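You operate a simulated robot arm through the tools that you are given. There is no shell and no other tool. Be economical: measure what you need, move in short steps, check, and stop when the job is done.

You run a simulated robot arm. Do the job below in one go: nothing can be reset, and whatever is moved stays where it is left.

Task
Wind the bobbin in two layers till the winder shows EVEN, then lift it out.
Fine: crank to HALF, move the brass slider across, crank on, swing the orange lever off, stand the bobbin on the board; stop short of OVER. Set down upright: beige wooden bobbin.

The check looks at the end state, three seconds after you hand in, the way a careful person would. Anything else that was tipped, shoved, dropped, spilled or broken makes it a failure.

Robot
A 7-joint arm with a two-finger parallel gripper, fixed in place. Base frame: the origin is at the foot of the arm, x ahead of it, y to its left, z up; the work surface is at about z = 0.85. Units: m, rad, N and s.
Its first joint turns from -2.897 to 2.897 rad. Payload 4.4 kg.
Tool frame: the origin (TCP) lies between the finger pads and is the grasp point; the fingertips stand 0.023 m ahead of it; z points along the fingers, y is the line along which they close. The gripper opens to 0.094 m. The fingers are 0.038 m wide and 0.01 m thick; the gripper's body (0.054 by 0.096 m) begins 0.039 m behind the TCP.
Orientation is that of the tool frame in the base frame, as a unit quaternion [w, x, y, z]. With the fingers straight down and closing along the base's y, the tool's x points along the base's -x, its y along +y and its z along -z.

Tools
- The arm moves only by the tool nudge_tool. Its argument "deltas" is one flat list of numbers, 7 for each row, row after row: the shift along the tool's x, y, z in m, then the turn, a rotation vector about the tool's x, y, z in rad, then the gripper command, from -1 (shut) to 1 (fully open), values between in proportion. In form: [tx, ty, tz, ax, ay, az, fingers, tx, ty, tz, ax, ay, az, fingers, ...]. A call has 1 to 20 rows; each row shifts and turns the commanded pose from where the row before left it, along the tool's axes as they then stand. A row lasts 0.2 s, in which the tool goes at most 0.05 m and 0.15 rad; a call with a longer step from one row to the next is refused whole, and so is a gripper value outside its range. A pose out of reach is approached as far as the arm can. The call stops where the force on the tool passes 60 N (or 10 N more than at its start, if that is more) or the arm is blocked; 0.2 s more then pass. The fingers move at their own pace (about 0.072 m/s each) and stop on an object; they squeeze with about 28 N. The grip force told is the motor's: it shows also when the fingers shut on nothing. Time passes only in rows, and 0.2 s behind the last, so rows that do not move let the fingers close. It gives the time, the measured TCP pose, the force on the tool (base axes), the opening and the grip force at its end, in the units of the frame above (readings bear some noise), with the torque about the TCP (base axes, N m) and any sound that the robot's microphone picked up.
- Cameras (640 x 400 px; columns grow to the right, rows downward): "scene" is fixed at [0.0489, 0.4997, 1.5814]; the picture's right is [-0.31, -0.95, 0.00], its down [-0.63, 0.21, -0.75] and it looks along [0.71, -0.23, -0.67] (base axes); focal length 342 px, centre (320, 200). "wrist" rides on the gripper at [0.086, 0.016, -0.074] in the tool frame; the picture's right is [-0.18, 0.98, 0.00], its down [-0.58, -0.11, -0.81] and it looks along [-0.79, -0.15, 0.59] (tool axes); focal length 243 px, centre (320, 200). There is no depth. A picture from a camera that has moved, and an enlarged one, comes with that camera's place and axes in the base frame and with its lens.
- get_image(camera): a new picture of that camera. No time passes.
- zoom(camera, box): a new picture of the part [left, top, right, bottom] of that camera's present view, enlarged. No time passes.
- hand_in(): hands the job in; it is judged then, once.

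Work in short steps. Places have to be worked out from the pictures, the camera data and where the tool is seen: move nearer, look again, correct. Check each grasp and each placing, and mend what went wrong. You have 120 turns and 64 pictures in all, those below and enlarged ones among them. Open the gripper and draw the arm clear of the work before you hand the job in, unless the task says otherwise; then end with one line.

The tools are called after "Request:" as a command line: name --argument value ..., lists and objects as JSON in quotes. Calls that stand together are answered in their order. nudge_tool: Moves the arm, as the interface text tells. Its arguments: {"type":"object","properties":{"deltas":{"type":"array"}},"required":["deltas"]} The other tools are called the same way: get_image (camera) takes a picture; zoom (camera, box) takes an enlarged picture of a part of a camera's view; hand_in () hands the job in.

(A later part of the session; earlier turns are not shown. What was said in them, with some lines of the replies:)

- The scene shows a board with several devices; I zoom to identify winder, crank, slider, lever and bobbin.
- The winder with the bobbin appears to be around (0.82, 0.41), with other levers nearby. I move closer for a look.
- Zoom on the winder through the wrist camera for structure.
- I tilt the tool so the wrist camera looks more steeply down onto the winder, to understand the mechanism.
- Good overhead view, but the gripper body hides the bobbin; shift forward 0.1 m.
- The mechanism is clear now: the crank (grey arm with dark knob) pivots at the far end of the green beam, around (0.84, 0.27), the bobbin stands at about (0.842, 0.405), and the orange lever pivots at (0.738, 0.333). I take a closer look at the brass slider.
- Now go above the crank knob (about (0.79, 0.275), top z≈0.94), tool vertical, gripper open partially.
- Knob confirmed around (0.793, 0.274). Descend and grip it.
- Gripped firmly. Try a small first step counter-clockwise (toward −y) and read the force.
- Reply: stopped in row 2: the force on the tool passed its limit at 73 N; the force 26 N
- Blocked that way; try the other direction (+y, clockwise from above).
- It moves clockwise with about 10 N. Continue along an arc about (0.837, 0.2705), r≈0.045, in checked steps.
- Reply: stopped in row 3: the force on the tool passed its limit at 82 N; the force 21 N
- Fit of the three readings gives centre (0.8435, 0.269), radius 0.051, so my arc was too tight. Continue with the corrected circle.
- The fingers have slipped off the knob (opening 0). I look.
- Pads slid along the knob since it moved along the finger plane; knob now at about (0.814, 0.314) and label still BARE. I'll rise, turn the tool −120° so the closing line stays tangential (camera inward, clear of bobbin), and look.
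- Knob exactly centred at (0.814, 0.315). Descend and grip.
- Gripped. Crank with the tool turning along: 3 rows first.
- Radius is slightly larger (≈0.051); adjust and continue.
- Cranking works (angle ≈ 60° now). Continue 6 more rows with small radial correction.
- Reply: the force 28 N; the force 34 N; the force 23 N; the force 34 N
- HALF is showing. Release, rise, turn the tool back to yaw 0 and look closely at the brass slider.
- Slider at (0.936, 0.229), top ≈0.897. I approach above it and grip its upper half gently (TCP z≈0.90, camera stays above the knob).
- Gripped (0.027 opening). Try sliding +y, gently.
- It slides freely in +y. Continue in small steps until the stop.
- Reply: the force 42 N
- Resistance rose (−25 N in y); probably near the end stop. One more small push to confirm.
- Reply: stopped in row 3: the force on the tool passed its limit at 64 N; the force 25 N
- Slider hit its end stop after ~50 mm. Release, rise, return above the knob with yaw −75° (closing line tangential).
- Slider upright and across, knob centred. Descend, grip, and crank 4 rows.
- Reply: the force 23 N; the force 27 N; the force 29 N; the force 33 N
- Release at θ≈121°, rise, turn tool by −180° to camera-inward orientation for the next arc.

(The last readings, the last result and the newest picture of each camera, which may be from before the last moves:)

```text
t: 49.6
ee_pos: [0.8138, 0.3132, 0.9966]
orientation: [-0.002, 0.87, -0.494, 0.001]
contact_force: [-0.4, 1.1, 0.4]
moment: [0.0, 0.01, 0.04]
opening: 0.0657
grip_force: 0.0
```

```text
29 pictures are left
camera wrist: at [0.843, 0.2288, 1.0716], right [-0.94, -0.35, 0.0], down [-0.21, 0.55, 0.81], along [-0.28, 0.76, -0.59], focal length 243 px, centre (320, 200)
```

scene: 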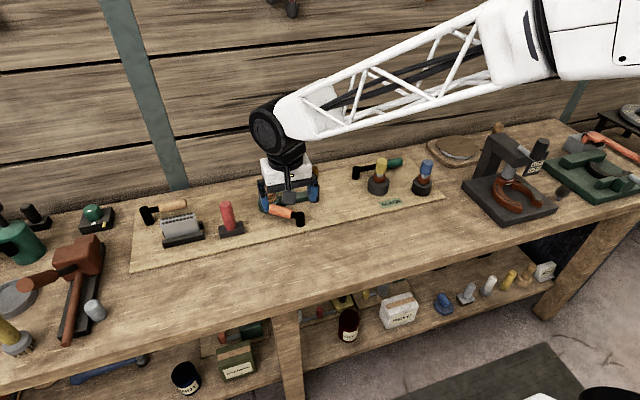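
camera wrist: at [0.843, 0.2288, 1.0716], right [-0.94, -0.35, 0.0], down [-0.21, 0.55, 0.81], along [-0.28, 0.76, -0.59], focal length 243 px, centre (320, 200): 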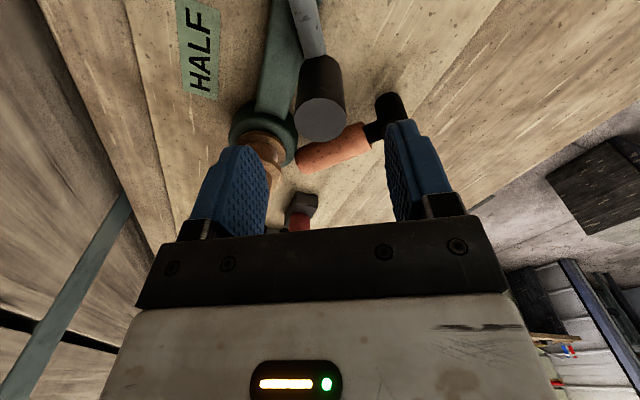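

Request:
nudge_tool --deltas '[0, 0, 0.025, 0, 0, 0, 0.4, 0, 0, 0.025, 0, 0, 0, 0.4, 0, 0, 0.0225, 0, 0, 0, 0.4, 0, 0, 0, 0, 0, 0, -1, 0, 0, 0, 0, 0, 0, -1, 0, 0, 0, 0, 0, 0, -1, 0.0002, -0.0073, 0, 0, 0, 0.15, -1, 0.0003, -0.0074, 0, 0, 0, 0.15, -1, 0.0004, -0.0074, 0, 0, 0, 0.15, -1]'

Request:
zoom --camera "scene" --box '[250, 140, 370, 230]'

```text
t: 51.6
ee_pos: [0.8337, 0.3221, 0.925]
orientation: [-0.003, 0.736, -0.677, 0.0]
contact_force: [-10.5, 4.1, 3.6]
moment: [-0.1, 0.26, -0.42]
opening: 0.0318
grip_force: 45.3
```

```text
4.44 times, centred on (310, 185) of scene
camera zoom: at [0.0489, 0.4997, 1.5814], right [-0.31, -0.95, 0.0], down [-0.63, 0.21, -0.75], along [0.71, -0.23, -0.67], focal length 1522 px, centre (364, 267)
```

zoom: 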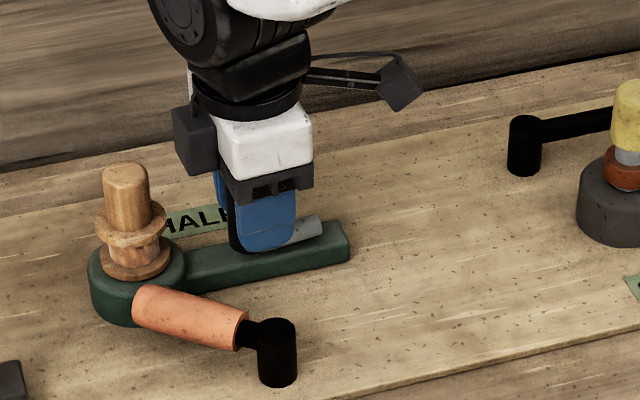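

Still HALF at θ≈96°. Continue 3 rows and look.

Request:
nudge_tool --deltas '[0.0004, -0.0074, 0, 0, 0, 0.15, -1, 0.0006, -0.0074, 0, 0, 0, 0.15, -1, 0.0008, -0.0074, 0, 0, 0, 0.15, -1]'

Request:
zoom --camera "scene" --box '[250, 140, 370, 230]'

```text
t: 52.4
ee_pos: [0.8556, 0.319, 0.9251]
orientation: [0.003, -0.567, 0.824, 0.001]
contact_force: [2.5, 18.5, 2.2]
moment: [-0.22, -0.05, -0.14]
opening: 0.0317
grip_force: 44.8
```

```text
4.44 times, centred on (310, 185) of scene
camera zoom: at [0.0489, 0.4997, 1.5814], right [-0.31, -0.95, 0.0], down [-0.63, 0.21, -0.75], along [0.71, -0.23, -0.67], focal length 1522 px, centre (364, 267)
```

zoom: 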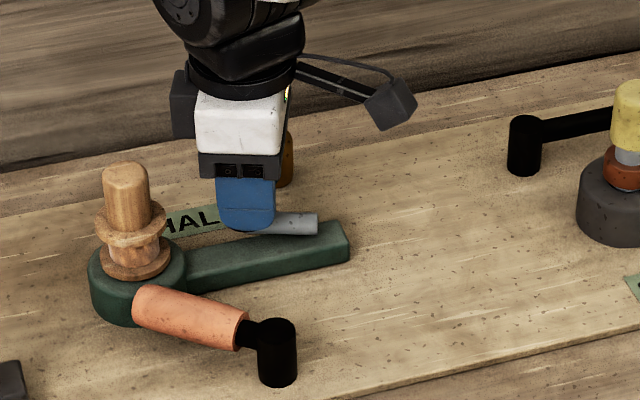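

Request:
nudge_tool --deltas '[0.0, -0.0074, 0, 0, 0, 0.15, -1, 0.0006, -0.0074, 0, 0, 0, 0.15, -1, 0.0009, -0.0074, 0, 0, 0, 0.15, -1]'

Request:
zoom --camera "scene" --box '[250, 140, 370, 230]'

```text
t: 53.2
ee_pos: [0.8735, 0.3044, 0.9243]
orientation: [0.002, -0.369, 0.929, 0.001]
contact_force: [-2.2, 9.3, 9.8]
moment: [-0.08, 0.0, -0.27]
opening: 0.0319
grip_force: 45.1
```

```text
4.44 times, centred on (310, 185) of scene
camera zoom: at [0.0489, 0.4997, 1.5814], right [-0.31, -0.95, 0.0], down [-0.63, 0.21, -0.75], along [0.71, -0.23, -0.67], focal length 1522 px, centre (364, 267)
```

zoom: 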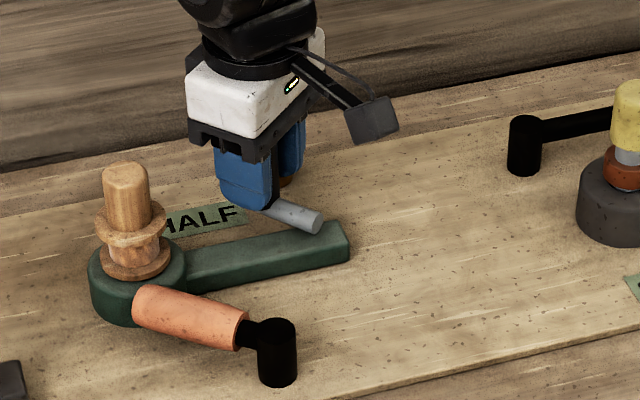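

Request:
nudge_tool --deltas '[0.0006, -0.0074, 0, 0, 0, 0.15, -1, 0.001, -0.0074, 0, 0, 0, 0.15, -1, 0.001, -0.0073, 0, 0, 0, 0.15, -1]'

Request:
zoom --camera "scene" --box '[250, 140, 370, 230]'

```text
t: 54.0
ee_pos: [0.8846, 0.2873, 0.9243]
orientation: [0.001, -0.153, 0.988, 0.003]
contact_force: [-1.8, 10.2, 7.2]
moment: [-0.15, -0.19, -0.46]
opening: 0.0316
grip_force: 44.8
```

```text
4.44 times, centred on (310, 185) of scene
camera zoom: at [0.0489, 0.4997, 1.5814], right [-0.31, -0.95, 0.0], down [-0.63, 0.21, -0.75], along [0.71, -0.23, -0.67], focal length 1522 px, centre (364, 267)
```

zoom: 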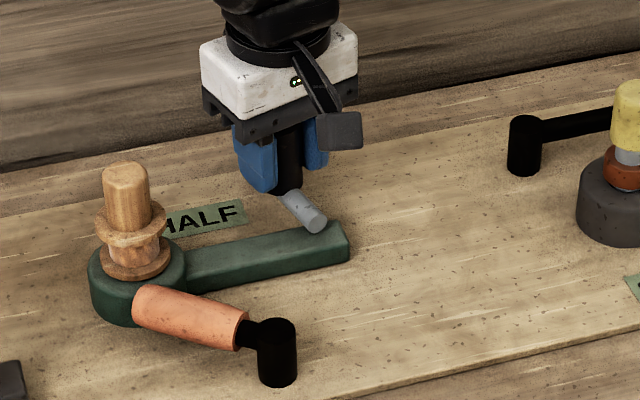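

Request:
nudge_tool --deltas '[0.001, -0.0073, 0, 0, 0, 0.15, -1, 0.0008, -0.0073, 0, 0, 0, 0.15, -1, 0.0008, -0.0072, 0, 0, 0, 0.15, -1]'

Request:
zoom --camera "scene" --box '[250, 140, 370, 230]'

```text
t: 54.8
ee_pos: [0.8841, 0.265, 0.9243]
orientation: [0.0, 0.071, 0.997, 0.002]
contact_force: [-24.3, 4.3, 14.3]
moment: [-0.67, -0.63, 0.11]
opening: 0.0318
grip_force: 45.1
```

```text
4.44 times, centred on (310, 185) of scene
camera zoom: at [0.0489, 0.4997, 1.5814], right [-0.31, -0.95, 0.0], down [-0.63, 0.21, -0.75], along [0.71, -0.23, -0.67], focal length 1522 px, centre (364, 267)
```

zoom: 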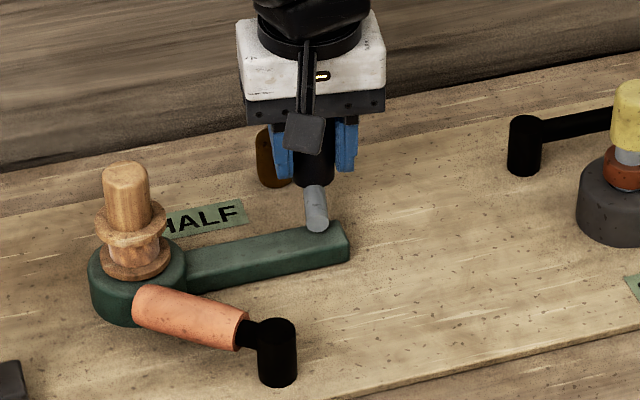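

Request:
nudge_tool --deltas '[0.002, -0.0072, 0, 0, 0, 0.15, -1, 0.0012, -0.0072, 0, 0, 0, 0.15, -1, 0.001, -0.0071, 0, 0, 0, 0.15, -1]'

Request:
zoom --camera "scene" --box '[250, 140, 370, 230]'

```text
t: 55.6
ee_pos: [0.8747, 0.2452, 0.9246]
orientation: [0.0, 0.293, 0.956, 0.001]
contact_force: [-3.4, 9.7, 5.5]
moment: [-0.72, -0.18, -0.22]
opening: 0.0318
grip_force: 45.4
```

```text
4.44 times, centred on (310, 185) of scene
camera zoom: at [0.0489, 0.4997, 1.5814], right [-0.31, -0.95, 0.0], down [-0.63, 0.21, -0.75], along [0.71, -0.23, -0.67], focal length 1522 px, centre (364, 267)
```

zoom: 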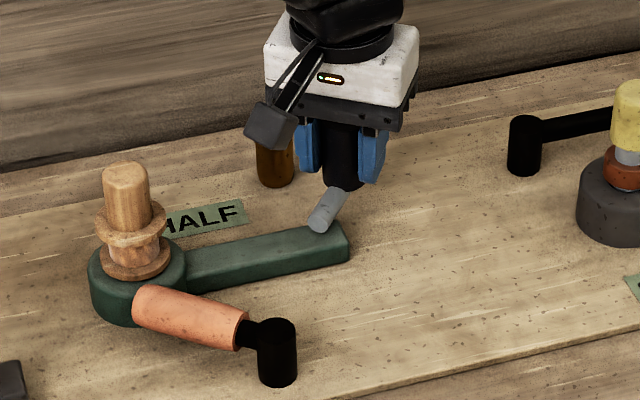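

Request:
nudge_tool --deltas '[0.0008, -0.0071, 0, 0, 0, 0.15, -1, 0.0006, -0.0071, 0, 0, 0, 0.15, -1, 0.0006, -0.0071, 0, 0, 0, 0.15, -1]'

Request:
zoom --camera "scene" --box '[250, 140, 370, 230]'

```text
t: 56.4
ee_pos: [0.8582, 0.232, 0.9246]
orientation: [-0.001, 0.498, 0.867, 0.001]
contact_force: [-13.0, 30.9, 6.7]
moment: [-0.58, 0.91, 0.05]
opening: 0.032
grip_force: 45.3
```

```text
4.44 times, centred on (310, 185) of scene
camera zoom: at [0.0489, 0.4997, 1.5814], right [-0.31, -0.95, 0.0], down [-0.63, 0.21, -0.75], along [0.71, -0.23, -0.67], focal length 1522 px, centre (364, 267)
```

zoom: 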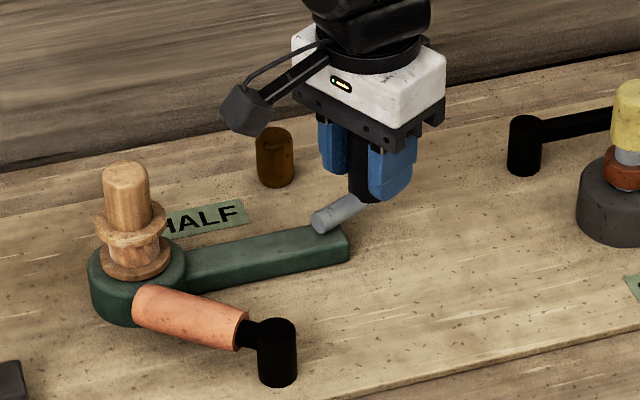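

Request:
nudge_tool --deltas '[0.0018, -0.007, 0, 0, 0, 0.15, -1, 0.001, -0.0071, 0, 0, 0, 0.15, -1, 0.0006, -0.0071, 0, 0, 0, 0.15, -1]'

Request:
zoom --camera "scene" --box '[250, 140, 370, 230]'

```text
t: 57.2
ee_pos: [0.8386, 0.2264, 0.9239]
orientation: [-0.001, 0.68, 0.734, 0.002]
contact_force: [1.7, 32.6, 1.2]
moment: [0.0, 0.36, 0.05]
opening: 0.0322
grip_force: 44.8
```

```text
4.44 times, centred on (310, 185) of scene
camera zoom: at [0.0489, 0.4997, 1.5814], right [-0.31, -0.95, 0.0], down [-0.63, 0.21, -0.75], along [0.71, -0.23, -0.67], focal length 1522 px, centre (364, 267)
```

zoom: 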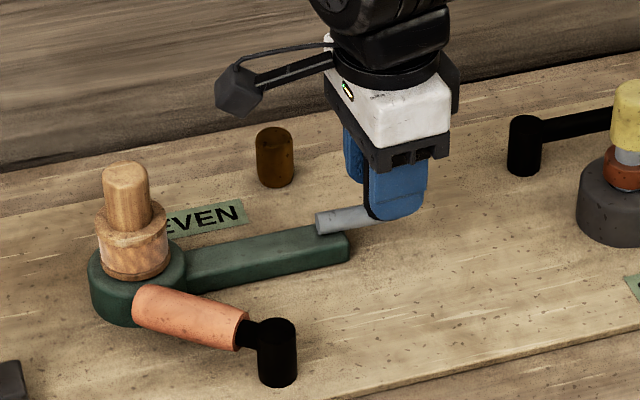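

EVEN shows. Release the knob, rise, turn to yaw −50° and move above the orange lever (handle about (0.77, 0.375), direction ≈50° from x).

Request:
nudge_tool --deltas '[0, 0, 0, 0, 0, 0, 0.2, 0, 0, 0, 0, 0, 0, 0.2, 0, 0, -0.045, 0, 0, 0, 0.2, 0, 0, -0.045, 0, 0, 0, 0.2, 0, 0, 0, 0, 0, -0.15, 0.2, 0, 0, 0, 0, 0, -0.15, 0.2, 0, 0, 0, 0, 0, -0.15, 0.2, 0, 0, 0, 0, 0, -0.15, 0.2, 0, 0, 0, 0, 0, -0.15, 0.2, 0, 0, 0, 0, 0, -0.15, 0.2, 0, 0, 0, 0, 0, -0.15, 0.2, 0, 0, 0, 0, 0, -0.15, 0.2, 0, 0, 0, 0, 0, -0.15, 0.2, 0, 0, 0, 0, 0, -0.15, 0.2, 0, 0, 0, 0, 0, -0.14, 0.2, 0, 0, 0, 0, 0, 0, 0.2]'

```text
t: 60.6
ee_pos: [0.8384, 0.2248, 1.0148]
orientation: [0.001, -0.075, 0.997, 0.002]
contact_force: [-0.6, -0.3, 0.5]
moment: [-0.03, -0.01, -0.01]
opening: 0.0561
grip_force: 0.1
```

Request:
nudge_tool --deltas '[0.0113, 0.0389, 0, 0, 0, 0, 0.2, 0.0113, 0.0389, 0, 0, 0, 0, 0.2, 0.0113, 0.0389, 0, 0, 0, 0, 0.2, 0.0113, 0.0389, 0, 0, 0, 0, 0.2, 0, 0, 0, 0, 0, -0.144, 0.2, 0, 0, 0, 0, 0, -0.144, 0.2, 0, 0, 0, 0, 0, -0.144, 0.2, 0, 0, 0, 0, 0, -0.144, 0.2, 0, 0, 0, 0, 0, -0.144, 0.2, 0, 0, 0, 0, 0, 0, 0.2]'

Request:
get_image --camera "wrist"

Request:
zoom --camera "scene" --box '[220, 140, 340, 230]'

```text
t: 62.8
ee_pos: [0.7709, 0.3735, 1.0152]
orientation: [0.001, -0.422, 0.907, 0.002]
contact_force: [-0.4, -0.4, 0.0]
moment: [-0.03, -0.01, 0.02]
opening: 0.0565
grip_force: 0.0
```

```text
20 pictures are left
camera wrist: at [0.7023, 0.3155, 1.0892], right [-0.63, 0.77, 0.0], down [0.46, 0.37, 0.81], along [0.63, 0.51, -0.59], focal length 243 px, centre (320, 200)
```

wrist: 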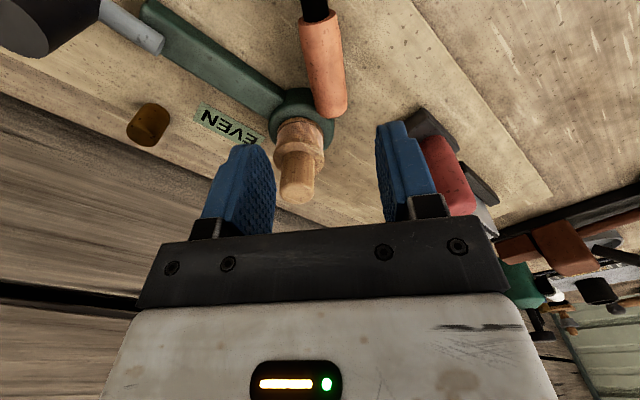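

```text
4.44 times, centred on (280, 185) of scene
camera zoom: at [0.0489, 0.4997, 1.5814], right [-0.31, -0.95, 0.0], down [-0.63, 0.21, -0.75], along [0.71, -0.23, -0.67], focal length 1522 px, centre (498, 267)
```

zoom: 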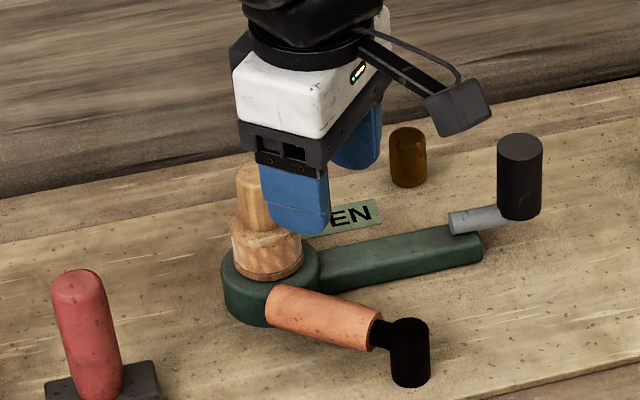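

Lever axis lies under the tool. Descend to z≈0.893 around the handle and grip it.

Request:
nudge_tool --deltas '[0.002, 0.0015, 0.03, 0, 0, 0, 0.2, 0, 0, 0.03, 0, 0, 0, 0.2, 0, 0, 0.03, 0, 0, 0, 0.2, 0, 0, 0.02, 0, 0, 0, 0.2, 0, 0, 0.012, 0, 0, 0, 0.2, 0, 0, 0, 0, 0, 0, -1, 0, 0, 0, 0, 0, 0, -1, 0, 0, 0, 0, 0, 0, -1]'

Request:
zoom --camera "scene" --box '[220, 140, 340, 230]'

```text
t: 64.6
ee_pos: [0.7675, 0.3734, 0.8927]
orientation: [0.002, -0.421, 0.907, 0.001]
contact_force: [-22.2, 20.5, 4.8]
moment: [0.36, -0.07, -0.63]
opening: 0.0292
grip_force: 44.8
```

```text
4.44 times, centred on (280, 185) of scene
camera zoom: at [0.0489, 0.4997, 1.5814], right [-0.31, -0.95, 0.0], down [-0.63, 0.21, -0.75], along [0.71, -0.23, -0.67], focal length 1522 px, centre (498, 267)
```

zoom: 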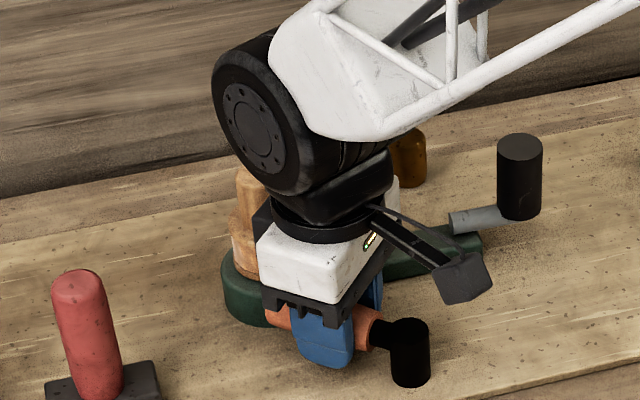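

Gripped. Swing counter-clockwise (away from the bobbin), tool turning along; 3 rows first.

Request:
nudge_tool --deltas '[0.0003, 0.0073, 0, 0, 0, -0.15, -1, 0.0005, 0.0073, 0, 0, 0, -0.15, -1, 0.0005, 0.0073, 0, 0, 0, -0.15, -1]'

```text
t: 65.4
ee_pos: [0.7489, 0.3845, 0.8917]
orientation: [0.001, -0.613, 0.79, 0.001]
contact_force: [-34.0, 30.3, 2.4]
moment: [0.45, 0.06, -2.12]
opening: 0.0299
grip_force: 45.2
```

Request:
zoom --camera "scene" --box '[220, 140, 340, 230]'

Request:
get_image --camera "wrist"

```text
4.44 times, centred on (280, 185) of scene
camera zoom: at [0.0489, 0.4997, 1.5814], right [-0.31, -0.95, 0.0], down [-0.63, 0.21, -0.75], along [0.71, -0.23, -0.67], focal length 1522 px, centre (498, 267)
```

zoom: 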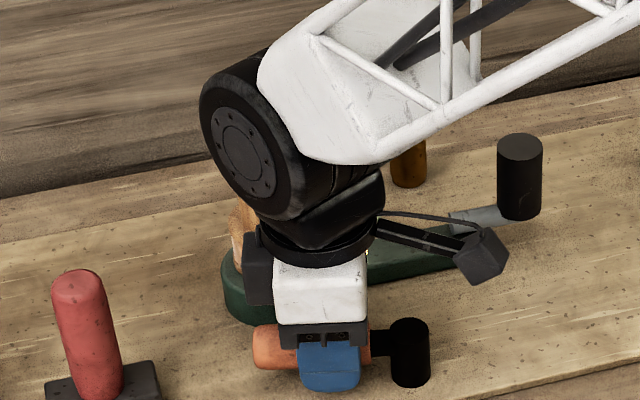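

```text
16 pictures are left
camera wrist: at [0.7111, 0.3024, 0.9669], right [-0.91, 0.42, 0.0], down [0.25, 0.53, 0.81], along [0.34, 0.73, -0.59], focal length 243 px, centre (320, 200)
```

wrist: 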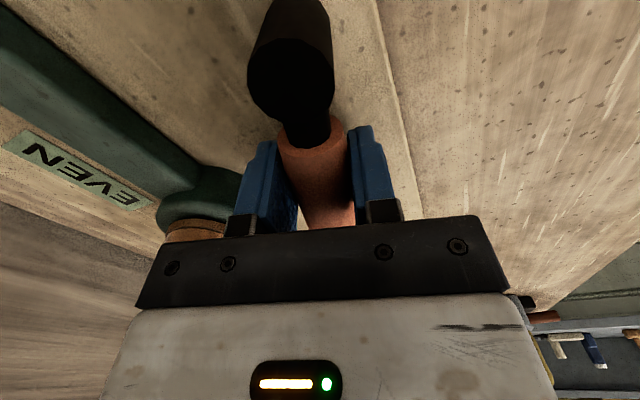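

Lever follows well; it is at ≈75° now. Continue 4 rows.

Request:
nudge_tool --deltas '[0, 0.009, 0, 0, 0, -0.12, -1, 0.0003, 0.0085, 0, 0, 0, -0.15, -1, 0.0005, 0.008, 0, 0, 0, -0.15, -1, 0.0005, 0.008, 0, 0, 0, -0.15, -1]'

```text
t: 66.1
ee_pos: [0.7327, 0.3847, 0.8926]
orientation: [-0.005, 0.725, -0.688, 0.001]
contact_force: [30.6, 7.1, -14.6]
moment: [0.5, -0.23, -1.8]
opening: 0.0308
grip_force: 45.2
stopped in row 3: the force on the tool passed its limit at 78 N (the readings are from after the stop); the commanded pose is now the measured one
```

Blocked at about 93° – maybe its end stop. Release and rise to look.

Request:
nudge_tool --deltas '[0, 0, 0, 0, 0, 0, 0, 0, 0, 0, 0, 0, 0, 0, 0, 0, 0, 0, 0, 0, 0, 0, 0, -0.04, 0, 0, 0, 0, 0, 0, -0.04, 0, 0, 0, 0, 0, 0, -0.04, 0, 0, 0, 0, 0.04, 0, 0, 0, 0, 0, 0, 0, 0, 0, 0, 0, 0, 0]'

Request:
get_image --camera "wrist"

Request:
zoom --camera "scene" --box '[220, 140, 340, 230]'

```text
t: 67.9
ee_pos: [0.7347, 0.345, 1.0135]
orientation: [-0.004, 0.727, -0.687, 0.001]
contact_force: [-0.2, -0.6, -0.2]
moment: [-0.04, -0.02, 0.03]
opening: 0.0468
grip_force: 0.1
```

```text
15 pictures are left
camera wrist: at [0.7221, 0.256, 1.0876], right [-0.99, 0.13, -0.01], down [0.07, 0.58, 0.81], along [0.11, 0.8, -0.59], focal length 243 px, centre (320, 200)
```

wrist: 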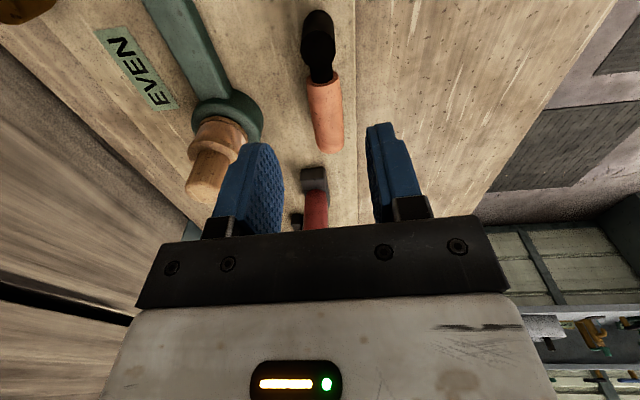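

```text
4.44 times, centred on (280, 185) of scene
camera zoom: at [0.0489, 0.4997, 1.5814], right [-0.31, -0.95, 0.0], down [-0.63, 0.21, -0.75], along [0.71, -0.23, -0.67], focal length 1522 px, centre (498, 267)
```

zoom: 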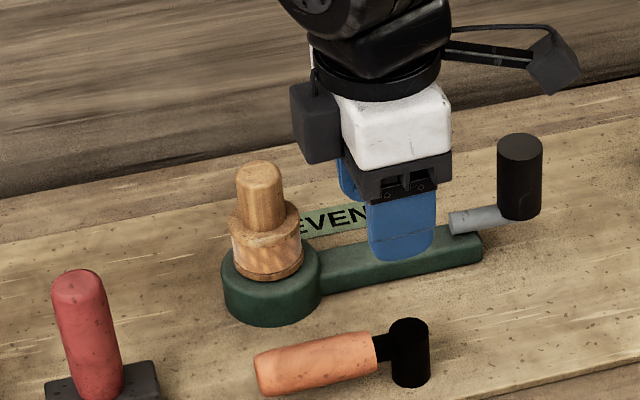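

Lever is swung well clear; winder still EVEN. Now turn to yaw 0 and go above the bobbin (≈(0.841, 0.405)).

Request:
nudge_tool --deltas '[0, 0, -0.03, 0, 0, 0.15, 0, 0, 0, 0, 0, 0, 0.15, 0, 0, 0, 0, 0, 0, 0.15, 0, 0, 0, 0, 0, 0, 0.15, 0, 0, 0, 0, 0, 0, 0.15, 0, 0, 0, 0, 0, 0, 0.15, 0, 0, 0, 0, 0, 0, 0.15, 0, 0, 0, 0, 0, 0, 0.15, 0, 0, 0, 0, 0, 0, 0.15, 0, 0, 0, 0, 0, 0, 0.15, 0, 0, 0, 0, 0, 0, 0.128, 0, -0.0355, 0.02, 0, 0, 0, 0, 0.2, -0.0355, 0.02, 0, 0, 0, 0, 0.2, -0.0355, 0.02, 0, 0, 0, 0, 0.2, 0, 0, 0, 0, 0, 0, 0.2]'

Request:
get_image --camera "wrist"

```text
t: 71.1
ee_pos: [0.8414, 0.405, 1.0446]
orientation: [0.004, 0.001, 1.0, 0.003]
contact_force: [-0.4, -0.2, 1.1]
moment: [-0.02, -0.02, -0.03]
opening: 0.0564
grip_force: 0.1
```

```text
13 pictures are left
camera wrist: at [0.7547, 0.4188, 1.1183], right [0.19, 0.98, 0.01], down [0.58, -0.11, 0.81], along [0.8, -0.15, -0.59], focal length 243 px, centre (320, 200)
```

wrist: 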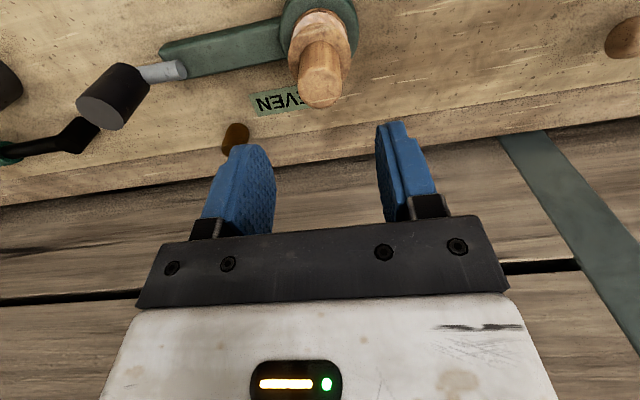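

Aligned. Descend to z≈0.947 around the stem and close.

Request:
nudge_tool --deltas '[-0.001, -0.002, 0.03, 0, 0, 0, 0.2, 0, 0, 0.03, 0, 0, 0, 0.2, 0, 0, 0.025, 0, 0, 0, 0.2, 0, 0, 0.012, 0, 0, 0, 0.2, 0, 0, 0, 0, 0, 0, -1, 0, 0, 0, 0, 0, 0, -1, 0, 0, 0, 0, 0, 0, -1]'

Request:
zoom --camera "scene" --box '[220, 140, 340, 230]'

```text
t: 72.7
ee_pos: [0.8416, 0.402, 0.9459]
orientation: [0.003, 0.002, 1.0, 0.003]
contact_force: [1.2, 5.2, -1.7]
moment: [0.37, -0.08, 0.0]
opening: 0.0472
grip_force: 27.9
```

```text
4.44 times, centred on (280, 185) of scene
camera zoom: at [0.0489, 0.4997, 1.5814], right [-0.31, -0.95, 0.0], down [-0.63, 0.21, -0.75], along [0.71, -0.23, -0.67], focal length 1522 px, centre (498, 267)
```

zoom: 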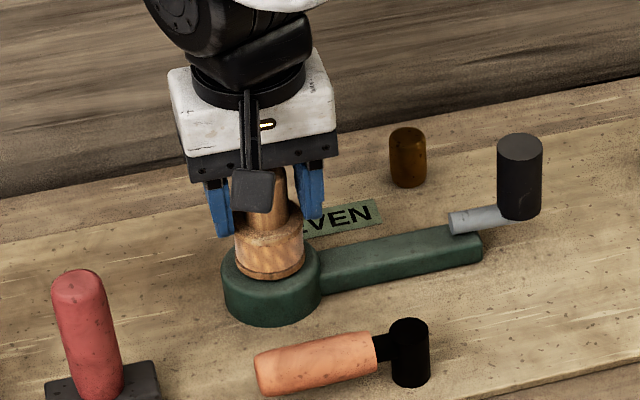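

The tips caught the upper flange (0.047). Open, raise 9 mm, and close on the stem.

Request:
nudge_tool --deltas '[0, 0, 0, 0, 0, 0, 0.2, 0, 0, 0, 0, 0, 0, 0.2, 0, 0, -0.01, 0, 0, 0, 0.2, 0, 0, 0, 0, 0, 0, -1, 0, 0, 0, 0, 0, 0, -1, 0, 0, 0, 0, 0, 0, -1]'

```text
t: 74.1
ee_pos: [0.8419, 0.4025, 0.9571]
orientation: [0.003, 0.001, 1.0, 0.002]
contact_force: [-1.0, 9.5, -1.8]
moment: [0.67, 0.09, -0.02]
opening: 0.0295
grip_force: 27.6
```

Gripping the stem (0.0295). Lift in small steps.

Request:
nudge_tool --deltas '[0, 0.001, -0.006, 0, 0, 0, -1, 0, 0, -0.008, 0, 0, 0, -1, 0, 0, -0.01, 0, 0, 0, -1, 0, 0, 0, 0, 0, 0, -1]'

Request:
zoom --camera "scene" --box '[220, 140, 340, 230]'

```text
t: 75.1
ee_pos: [0.8421, 0.4033, 0.9813]
orientation: [0.003, 0.002, 1.0, 0.002]
contact_force: [-0.2, -0.1, 0.5]
moment: [-0.02, -0.01, 0.04]
opening: 0.0291
grip_force: 27.9
```

```text
4.44 times, centred on (280, 185) of scene
camera zoom: at [0.0489, 0.4997, 1.5814], right [-0.31, -0.95, 0.0], down [-0.63, 0.21, -0.75], along [0.71, -0.23, -0.67], focal length 1522 px, centre (498, 267)
```

zoom: 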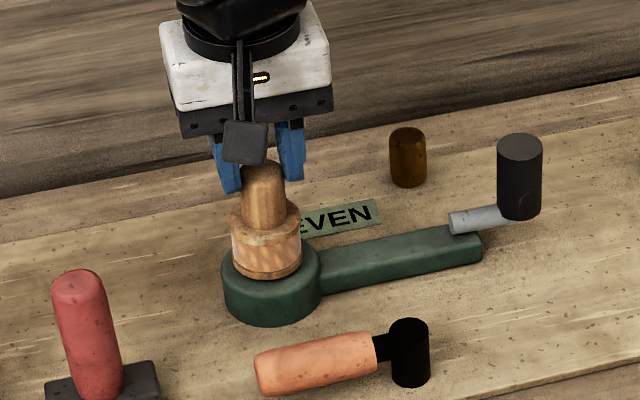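

The bobbin stayed put and the fingers slid up: either held or poor grip. Re-grip a bit lower and lift only 4 mm, reading the force.

Request:
nudge_tool --deltas '[0, 0, 0, 0, 0, 0, 0, 0, 0, 0, 0, 0, 0, 0, 0, 0, 0.027, 0, 0, 0, 0, 0, 0, 0, 0, 0, 0, -1, 0, 0, 0, 0, 0, 0, -1, 0, 0, 0, 0, 0, 0, -1, 0, 0, -0.003, 0, 0, 0, -1]'

Request:
nudge_tool --deltas '[0, 0, -0.003, 0, 0, 0, -1]'

```text
t: 76.7
ee_pos: [0.8426, 0.4047, 0.956]
orientation: [0.002, 0.001, 1.0, 0.002]
contact_force: [0.8, 7.6, -4.7]
moment: [0.59, 0.0, -0.04]
opening: 0.0295
grip_force: 28.1
```

```text
t: 77.1
ee_pos: [0.8424, 0.4033, 0.9592]
orientation: [0.002, 0.001, 1.0, 0.003]
contact_force: [-0.3, 8.8, -4.3]
moment: [0.64, 0.07, -0.04]
opening: 0.0295
grip_force: 27.8
```

Request:
zoom --camera "wrist" --box '[220, 60, 420, 240]'

Request:
zoom --camera "scene" --box '[240, 150, 300, 220]'

```text
2.22 times, centred on (320, 150) of wrist
camera zoom: at [0.7554, 0.4177, 1.0342], right [0.19, 0.98, 0.01], down [0.58, -0.11, 0.81], along [0.8, -0.15, -0.59], focal length 539 px, centre (320, 311)
```

zoom: 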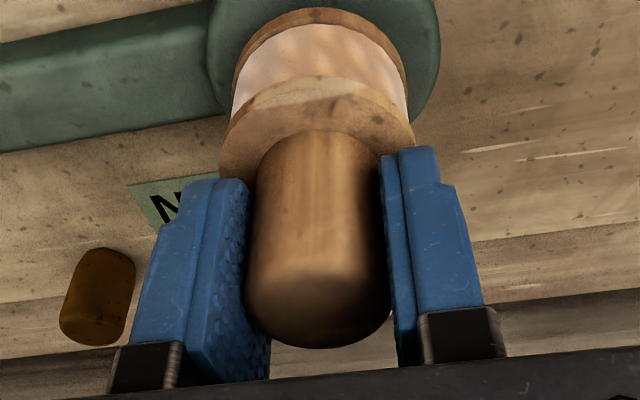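

```text
5.71 times, centred on (270, 185) of scene
camera zoom: at [0.0489, 0.4997, 1.5814], right [-0.31, -0.95, 0.0], down [-0.63, 0.21, -0.75], along [0.71, -0.23, -0.67], focal length 1957 px, centre (606, 286)
```

zoom: 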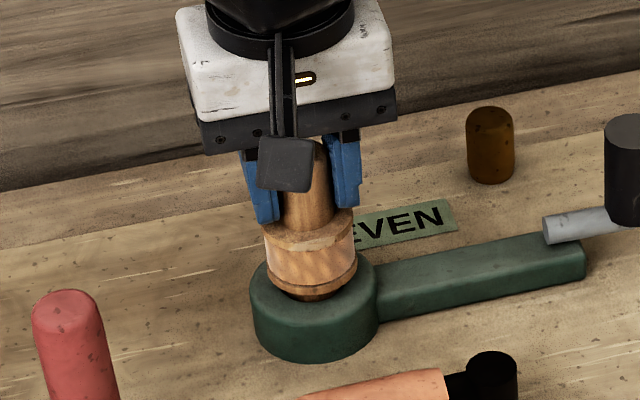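

The bobbin does seem to be rising (gap under the lower flange). There is a sideways load of 9 N, so I shift +y slightly to ease it and continue slowly.

Request:
nudge_tool --deltas '[0, 0.0015, 0, 0, 0, 0, -1, 0, 0.0005, -0.002, 0, 0, 0, -1, 0, 0, -0.002, 0, 0, 0, -1]'

```text
t: 77.9
ee_pos: [0.8432, 0.4065, 0.963]
orientation: [0.004, 0.001, 1.0, 0.003]
contact_force: [0.1, 0.2, -2.1]
moment: [-0.04, 0.02, 0.03]
opening: 0.0294
grip_force: 27.9
```

Sideways load gone, about 2 N weight carried. Continue lifting slowly.

Request:
nudge_tool --deltas '[0, 0, -0.004, 0, 0, 0, -1, 0, 0, -0.005, 0, 0, 0, -1, 0, 0, -0.006, 0, 0, 0, -1, 0, 0, -0.006, 0, 0, 0, -1, 0, 0, -0.006, 0, 0, 0, -1]'

Request:
zoom --camera "scene" --box '[220, 130, 340, 230]'

```text
t: 79.1
ee_pos: [0.843, 0.4059, 0.9906]
orientation: [0.004, 0.002, 1.0, 0.003]
contact_force: [0.8, -0.5, -1.6]
moment: [-0.02, -0.01, 0.01]
opening: 0.029
grip_force: 27.8
```

```text
4.00 times, centred on (280, 180) of scene
camera zoom: at [0.0489, 0.4997, 1.5814], right [-0.31, -0.95, 0.0], down [-0.63, 0.21, -0.75], along [0.71, -0.23, -0.67], focal length 1370 px, centre (480, 280)
```

zoom: 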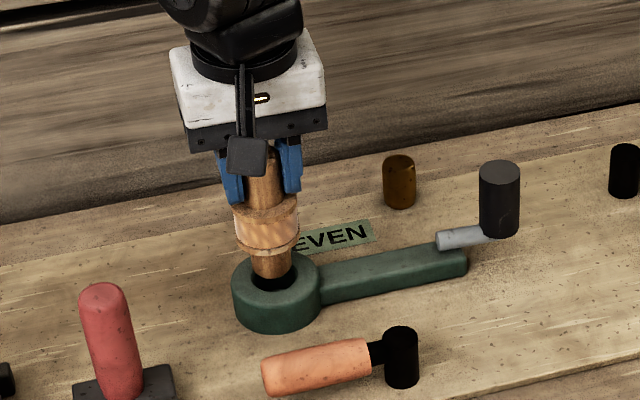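

The bobbin comes out of its socket with a lower stem. Continue lifting clear.

Request:
nudge_tool --deltas '[0, 0, -0.008, 0, 0, 0, -1, 0, 0, -0.01, 0, 0, 0, -1, 0, 0, -0.01, 0, 0, 0, -1, 0, 0, -0.01, 0, 0, 0, -1, 0, 0, -0.01, 0, 0, 0, -1, 0, 0, -0.01, 0, 0, 0, -1, 0, 0, -0.01, 0, 0, 0, -1]'

Request:
zoom --camera "scene" --box '[220, 110, 340, 230]'

```text
t: 80.7
ee_pos: [0.8414, 0.4049, 1.0583]
orientation: [0.002, 0.002, 1.0, 0.003]
contact_force: [0.4, -0.7, -1.9]
moment: [-0.01, -0.01, 0.0]
opening: 0.0296
grip_force: 27.9
```

```text
3.33 times, centred on (280, 170) of scene
camera zoom: at [0.0489, 0.4997, 1.5814], right [-0.31, -0.95, 0.0], down [-0.63, 0.21, -0.75], along [0.71, -0.23, -0.67], focal length 1142 px, centre (453, 300)
```

zoom: 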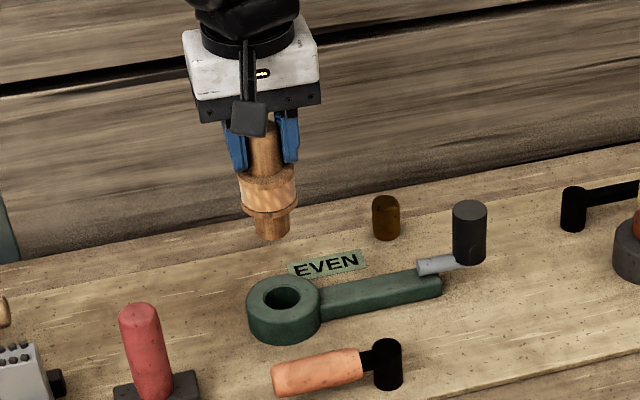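

Bobbin is free, label still EVEN. Carry it to a clear spot on the board at about (0.775, 0.155), levelling the tool slightly.

Request:
nudge_tool --deltas '[0, 0, -0.02, 0.005, 0.005, 0, -1, 0.003, -0.012, -0.01, 0, 0, 0, -1, 0.006, -0.022, 0, 0, 0, 0, -1, 0.007, -0.026, 0, 0, 0, 0, -1, 0.007, -0.026, 0, 0, 0, 0, -1, 0.007, -0.026, 0, 0, 0, 0, -1, 0.007, -0.026, 0, 0, 0, 0, -1, 0.007, -0.026, 0, 0, 0, 0, -1, 0.007, -0.026, 0, 0, 0, 0, -1, 0.007, -0.026, 0, 0, 0, 0, -1, 0.006, -0.022, 0, 0, 0, 0, -1, 0.003, -0.012, 0, 0, 0, 0, -1, 0, 0, 0, 0, 0, 0, -1]'

Request:
zoom --camera "scene" --box '[280, 90, 460, 230]'

```text
t: 83.5
ee_pos: [0.7738, 0.1551, 1.0886]
orientation: [0.001, 0.002, 1.0, 0.001]
contact_force: [0.0, 0.1, -1.6]
moment: [0.0, 0.02, -0.01]
opening: 0.0293
grip_force: 27.6
```

```text
2.86 times, centred on (370, 160) of scene
camera zoom: at [0.0489, 0.4997, 1.5814], right [-0.31, -0.95, 0.0], down [-0.63, 0.21, -0.75], along [0.71, -0.23, -0.67], focal length 979 px, centre (177, 314)
```

zoom: 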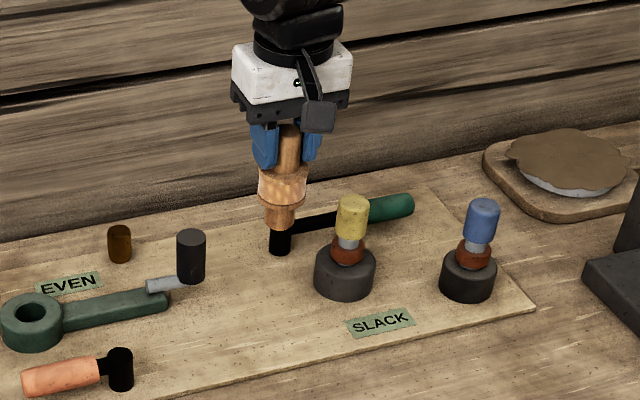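

The landing spot is free board. Descend to just above it, then slowly to contact.

Request:
nudge_tool --deltas '[0, 0, 0.02, 0, 0, 0, -1, 0, 0, 0.03, 0, 0, 0, -1, 0, 0, 0.03, 0, 0, 0, -1, 0, 0, 0.025, 0, 0, 0, -1, 0, 0, 0.012, 0, 0, 0, -1, 0, 0, 0.004, 0, 0, 0, -1, 0, 0, 0, 0, 0, 0, -1]'

Request:
zoom --camera "scene" --box '[310, 130, 400, 220]'

```text
t: 85.1
ee_pos: [0.7753, 0.1549, 0.9675]
orientation: [0.001, 0.002, 1.0, 0.0]
contact_force: [0.5, -0.4, -1.8]
moment: [-0.02, 0.05, -0.03]
opening: 0.0291
grip_force: 28.4
```

```text
4.44 times, centred on (355, 175) of scene
camera zoom: at [0.0489, 0.4997, 1.5814], right [-0.31, -0.95, 0.0], down [-0.63, 0.21, -0.75], along [0.71, -0.23, -0.67], focal length 1522 px, centre (164, 311)
```

zoom: 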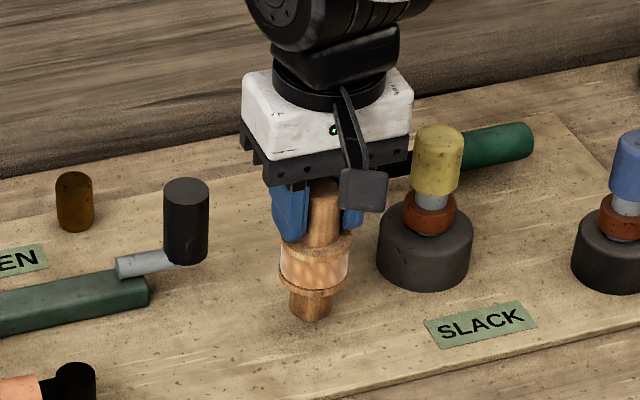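

About 1–1.5 cm gap left. Descend in 2 mm steps.

Request:
nudge_tool --deltas '[0, 0, 0.002, 0, 0, 0, -1, 0, 0, 0.002, 0, 0, 0, -1, 0, 0, 0.002, 0, 0, 0, -1, 0, 0, 0.002, 0, 0, 0, -1, 0, 0, 0, 0, 0, 0, -1]'

Request:
nudge_tool --deltas '[0, 0, 0.0015, 0, 0, 0, -1, 0, 0, 0.0015, 0, 0, 0, -1, 0, 0, 0, 0, 0, 0, -1]'

Request:
nudge_tool --deltas '[0, 0, 0.0015, 0, 0, 0, -1, 0, 0, 0, 0, 0, 0, -1]'

```text
t: 86.3
ee_pos: [0.7739, 0.1561, 0.9599]
orientation: [0.0, 0.002, 1.0, 0.0]
contact_force: [0.0, -0.4, -2.0]
moment: [-0.02, -0.01, 0.02]
opening: 0.0295
grip_force: 27.9
```

```text
t: 87.1
ee_pos: [0.7747, 0.1553, 0.9572]
orientation: [-0.001, 0.003, 1.0, 0.0]
contact_force: [-0.3, 0.3, -0.9]
moment: [0.02, 0.0, -0.02]
opening: 0.0293
grip_force: 28.2
```

```text
t: 87.7
ee_pos: [0.7747, 0.1556, 0.9545]
orientation: [0.0, 0.002, 1.0, 0.0]
contact_force: [0.1, -0.7, -0.4]
moment: [0.0, 0.01, 0.04]
opening: 0.0293
grip_force: 27.9
```

Request:
nudge_tool --deltas '[0, 0, 0.001, 0, 0, 0, -1, 0, 0, 0, 0, 0, 0, -1]'

Request:
zoom --camera "scene" --box '[330, 160, 375, 220]'

```text
t: 88.3
ee_pos: [0.7747, 0.1555, 0.9549]
orientation: [0.001, 0.001, 1.0, 0.0]
contact_force: [-0.6, 0.1, -1.8]
moment: [0.04, -0.02, 0.0]
opening: 0.0292
grip_force: 27.8
```

```text
6.67 times, centred on (352, 190) of scene
camera zoom: at [0.0489, 0.4997, 1.5814], right [-0.31, -0.95, 0.0], down [-0.63, 0.21, -0.75], along [0.71, -0.23, -0.67], focal length 2283 px, centre (103, 267)
```

zoom: 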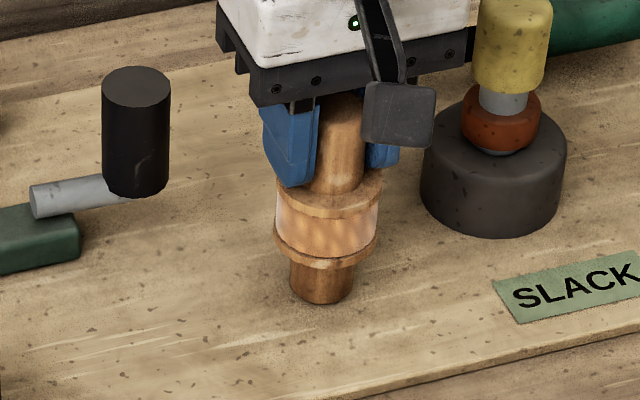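

Very close to the board; keep lowering until the force shows contact.

Request:
nudge_tool --deltas '[0, 0, 0.0012, 0, 0, 0, -1, 0, 0, 0, 0, 0, 0, -1]'

Request:
nudge_tool --deltas '[0, 0, 0.0012, 0, 0, 0, -1, 0, 0, 0, 0, 0, 0, -1]'

Request:
nudge_tool --deltas '[0, 0, 0.0012, 0, 0, 0, -1, 0, 0, 0, 0, 0, 0, -1]'

```text
t: 88.9
ee_pos: [0.7747, 0.1556, 0.9537]
orientation: [0.001, 0.002, 1.0, 0.0]
contact_force: [-2.6, -2.9, 10.0]
moment: [-0.19, 0.2, -0.02]
opening: 0.0293
grip_force: 27.7
```

```text
t: 89.5
ee_pos: [0.7752, 0.1563, 0.9529]
orientation: [0.001, 0.002, 1.0, 0.001]
contact_force: [0.0, 0.5, 25.7]
moment: [0.28, 0.04, -0.02]
opening: 0.0294
grip_force: 28.3
```

```text
t: 90.1
ee_pos: [0.7745, 0.1567, 0.9503]
orientation: [0.001, 0.002, 1.0, 0.001]
contact_force: [1.8, 1.4, 25.8]
moment: [0.22, -0.19, -0.08]
opening: 0.0294
grip_force: 28.0
```

Firm contact. Ease off 1.5 mm and open gently.

Request:
nudge_tool --deltas '[0, 0, -0.0015, 0, 0, 0, -1, 0, 0, 0, 0, 0, 0, -0.35, 0, 0, 0, 0, 0, 0, -0.25, 0, 0, 0, 0, 0, 0, -0.1, 0, 0, 0, 0, 0, 0, 0.1, 0, 0, 0, 0, 0, 0, 0.2]'

Request:
zoom --camera "scene" --box '[310, 130, 400, 220]'

```text
t: 91.5
ee_pos: [0.7742, 0.1553, 0.9513]
orientation: [0.0, 0.002, 1.0, -0.001]
contact_force: [0.4, -0.5, 0.6]
moment: [-0.02, 0.03, 0.0]
opening: 0.0564
grip_force: 0.0
```

```text
4.44 times, centred on (355, 175) of scene
camera zoom: at [0.0489, 0.4997, 1.5814], right [-0.31, -0.95, 0.0], down [-0.63, 0.21, -0.75], along [0.71, -0.23, -0.67], focal length 1522 px, centre (164, 311)
```

zoom: 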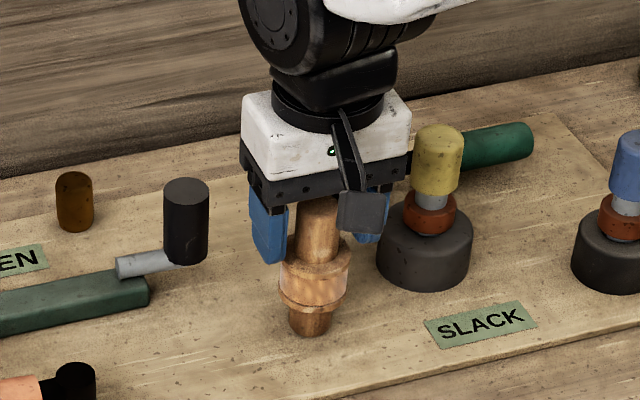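

Bobbin stands on its own. Rise straight up and clear, then check.

Request:
nudge_tool --deltas '[0, 0, -0.01, 0, 0, 0, 0.2, 0, 0, -0.025, 0, 0, 0, 0.2, 0, 0, -0.04, 0, 0, 0, 0.2, 0, 0, -0.04, 0, 0, 0, 0.2, 0, 0, -0.045, 0, 0, 0, 0.2, 0, 0, -0.045, 0, 0, 0, 0.2, 0.04, 0, -0.02, 0, 0, 0, 0.2, 0.04, 0, 0, 0, 0, 0, 0.2, 0, 0, 0, 0, 0, 0, 0.2]'

Request:
zoom --camera "scene" --box '[220, 110, 420, 240]'

```text
t: 93.5
ee_pos: [0.6933, 0.154, 1.1773]
orientation: [0.0, 0.002, 1.0, 0.0]
contact_force: [0.3, 0.2, -0.6]
moment: [0.04, -0.01, -0.01]
opening: 0.0562
grip_force: 0.0
```

```text
3.08 times, centred on (320, 175) of scene
camera zoom: at [0.0489, 0.4997, 1.5814], right [-0.31, -0.95, 0.0], down [-0.63, 0.21, -0.75], along [0.71, -0.23, -0.67], focal length 1054 px, centre (320, 277)
```

zoom: 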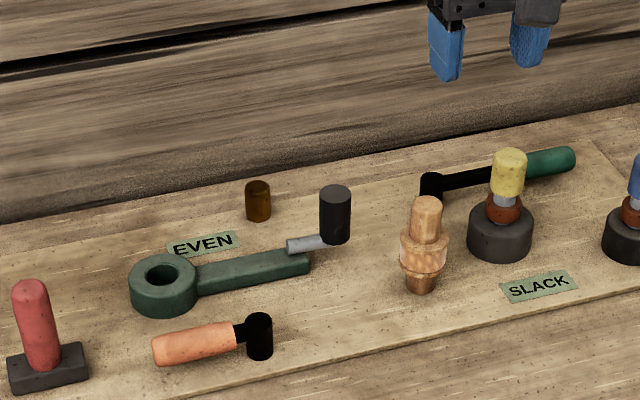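

The winder reads EVEN, the lever is swung off, and the bobbin stands upright on the board with nothing else disturbed. The gripper is open and clear, so I hand in.

Request:
hand_in

```text
The job is handed in.
```

The bobbin is wound in two layers to EVEN, without reaching OVER, lifted out, and standing upright on the board. The brass slider is across and the orange lever is swung off.
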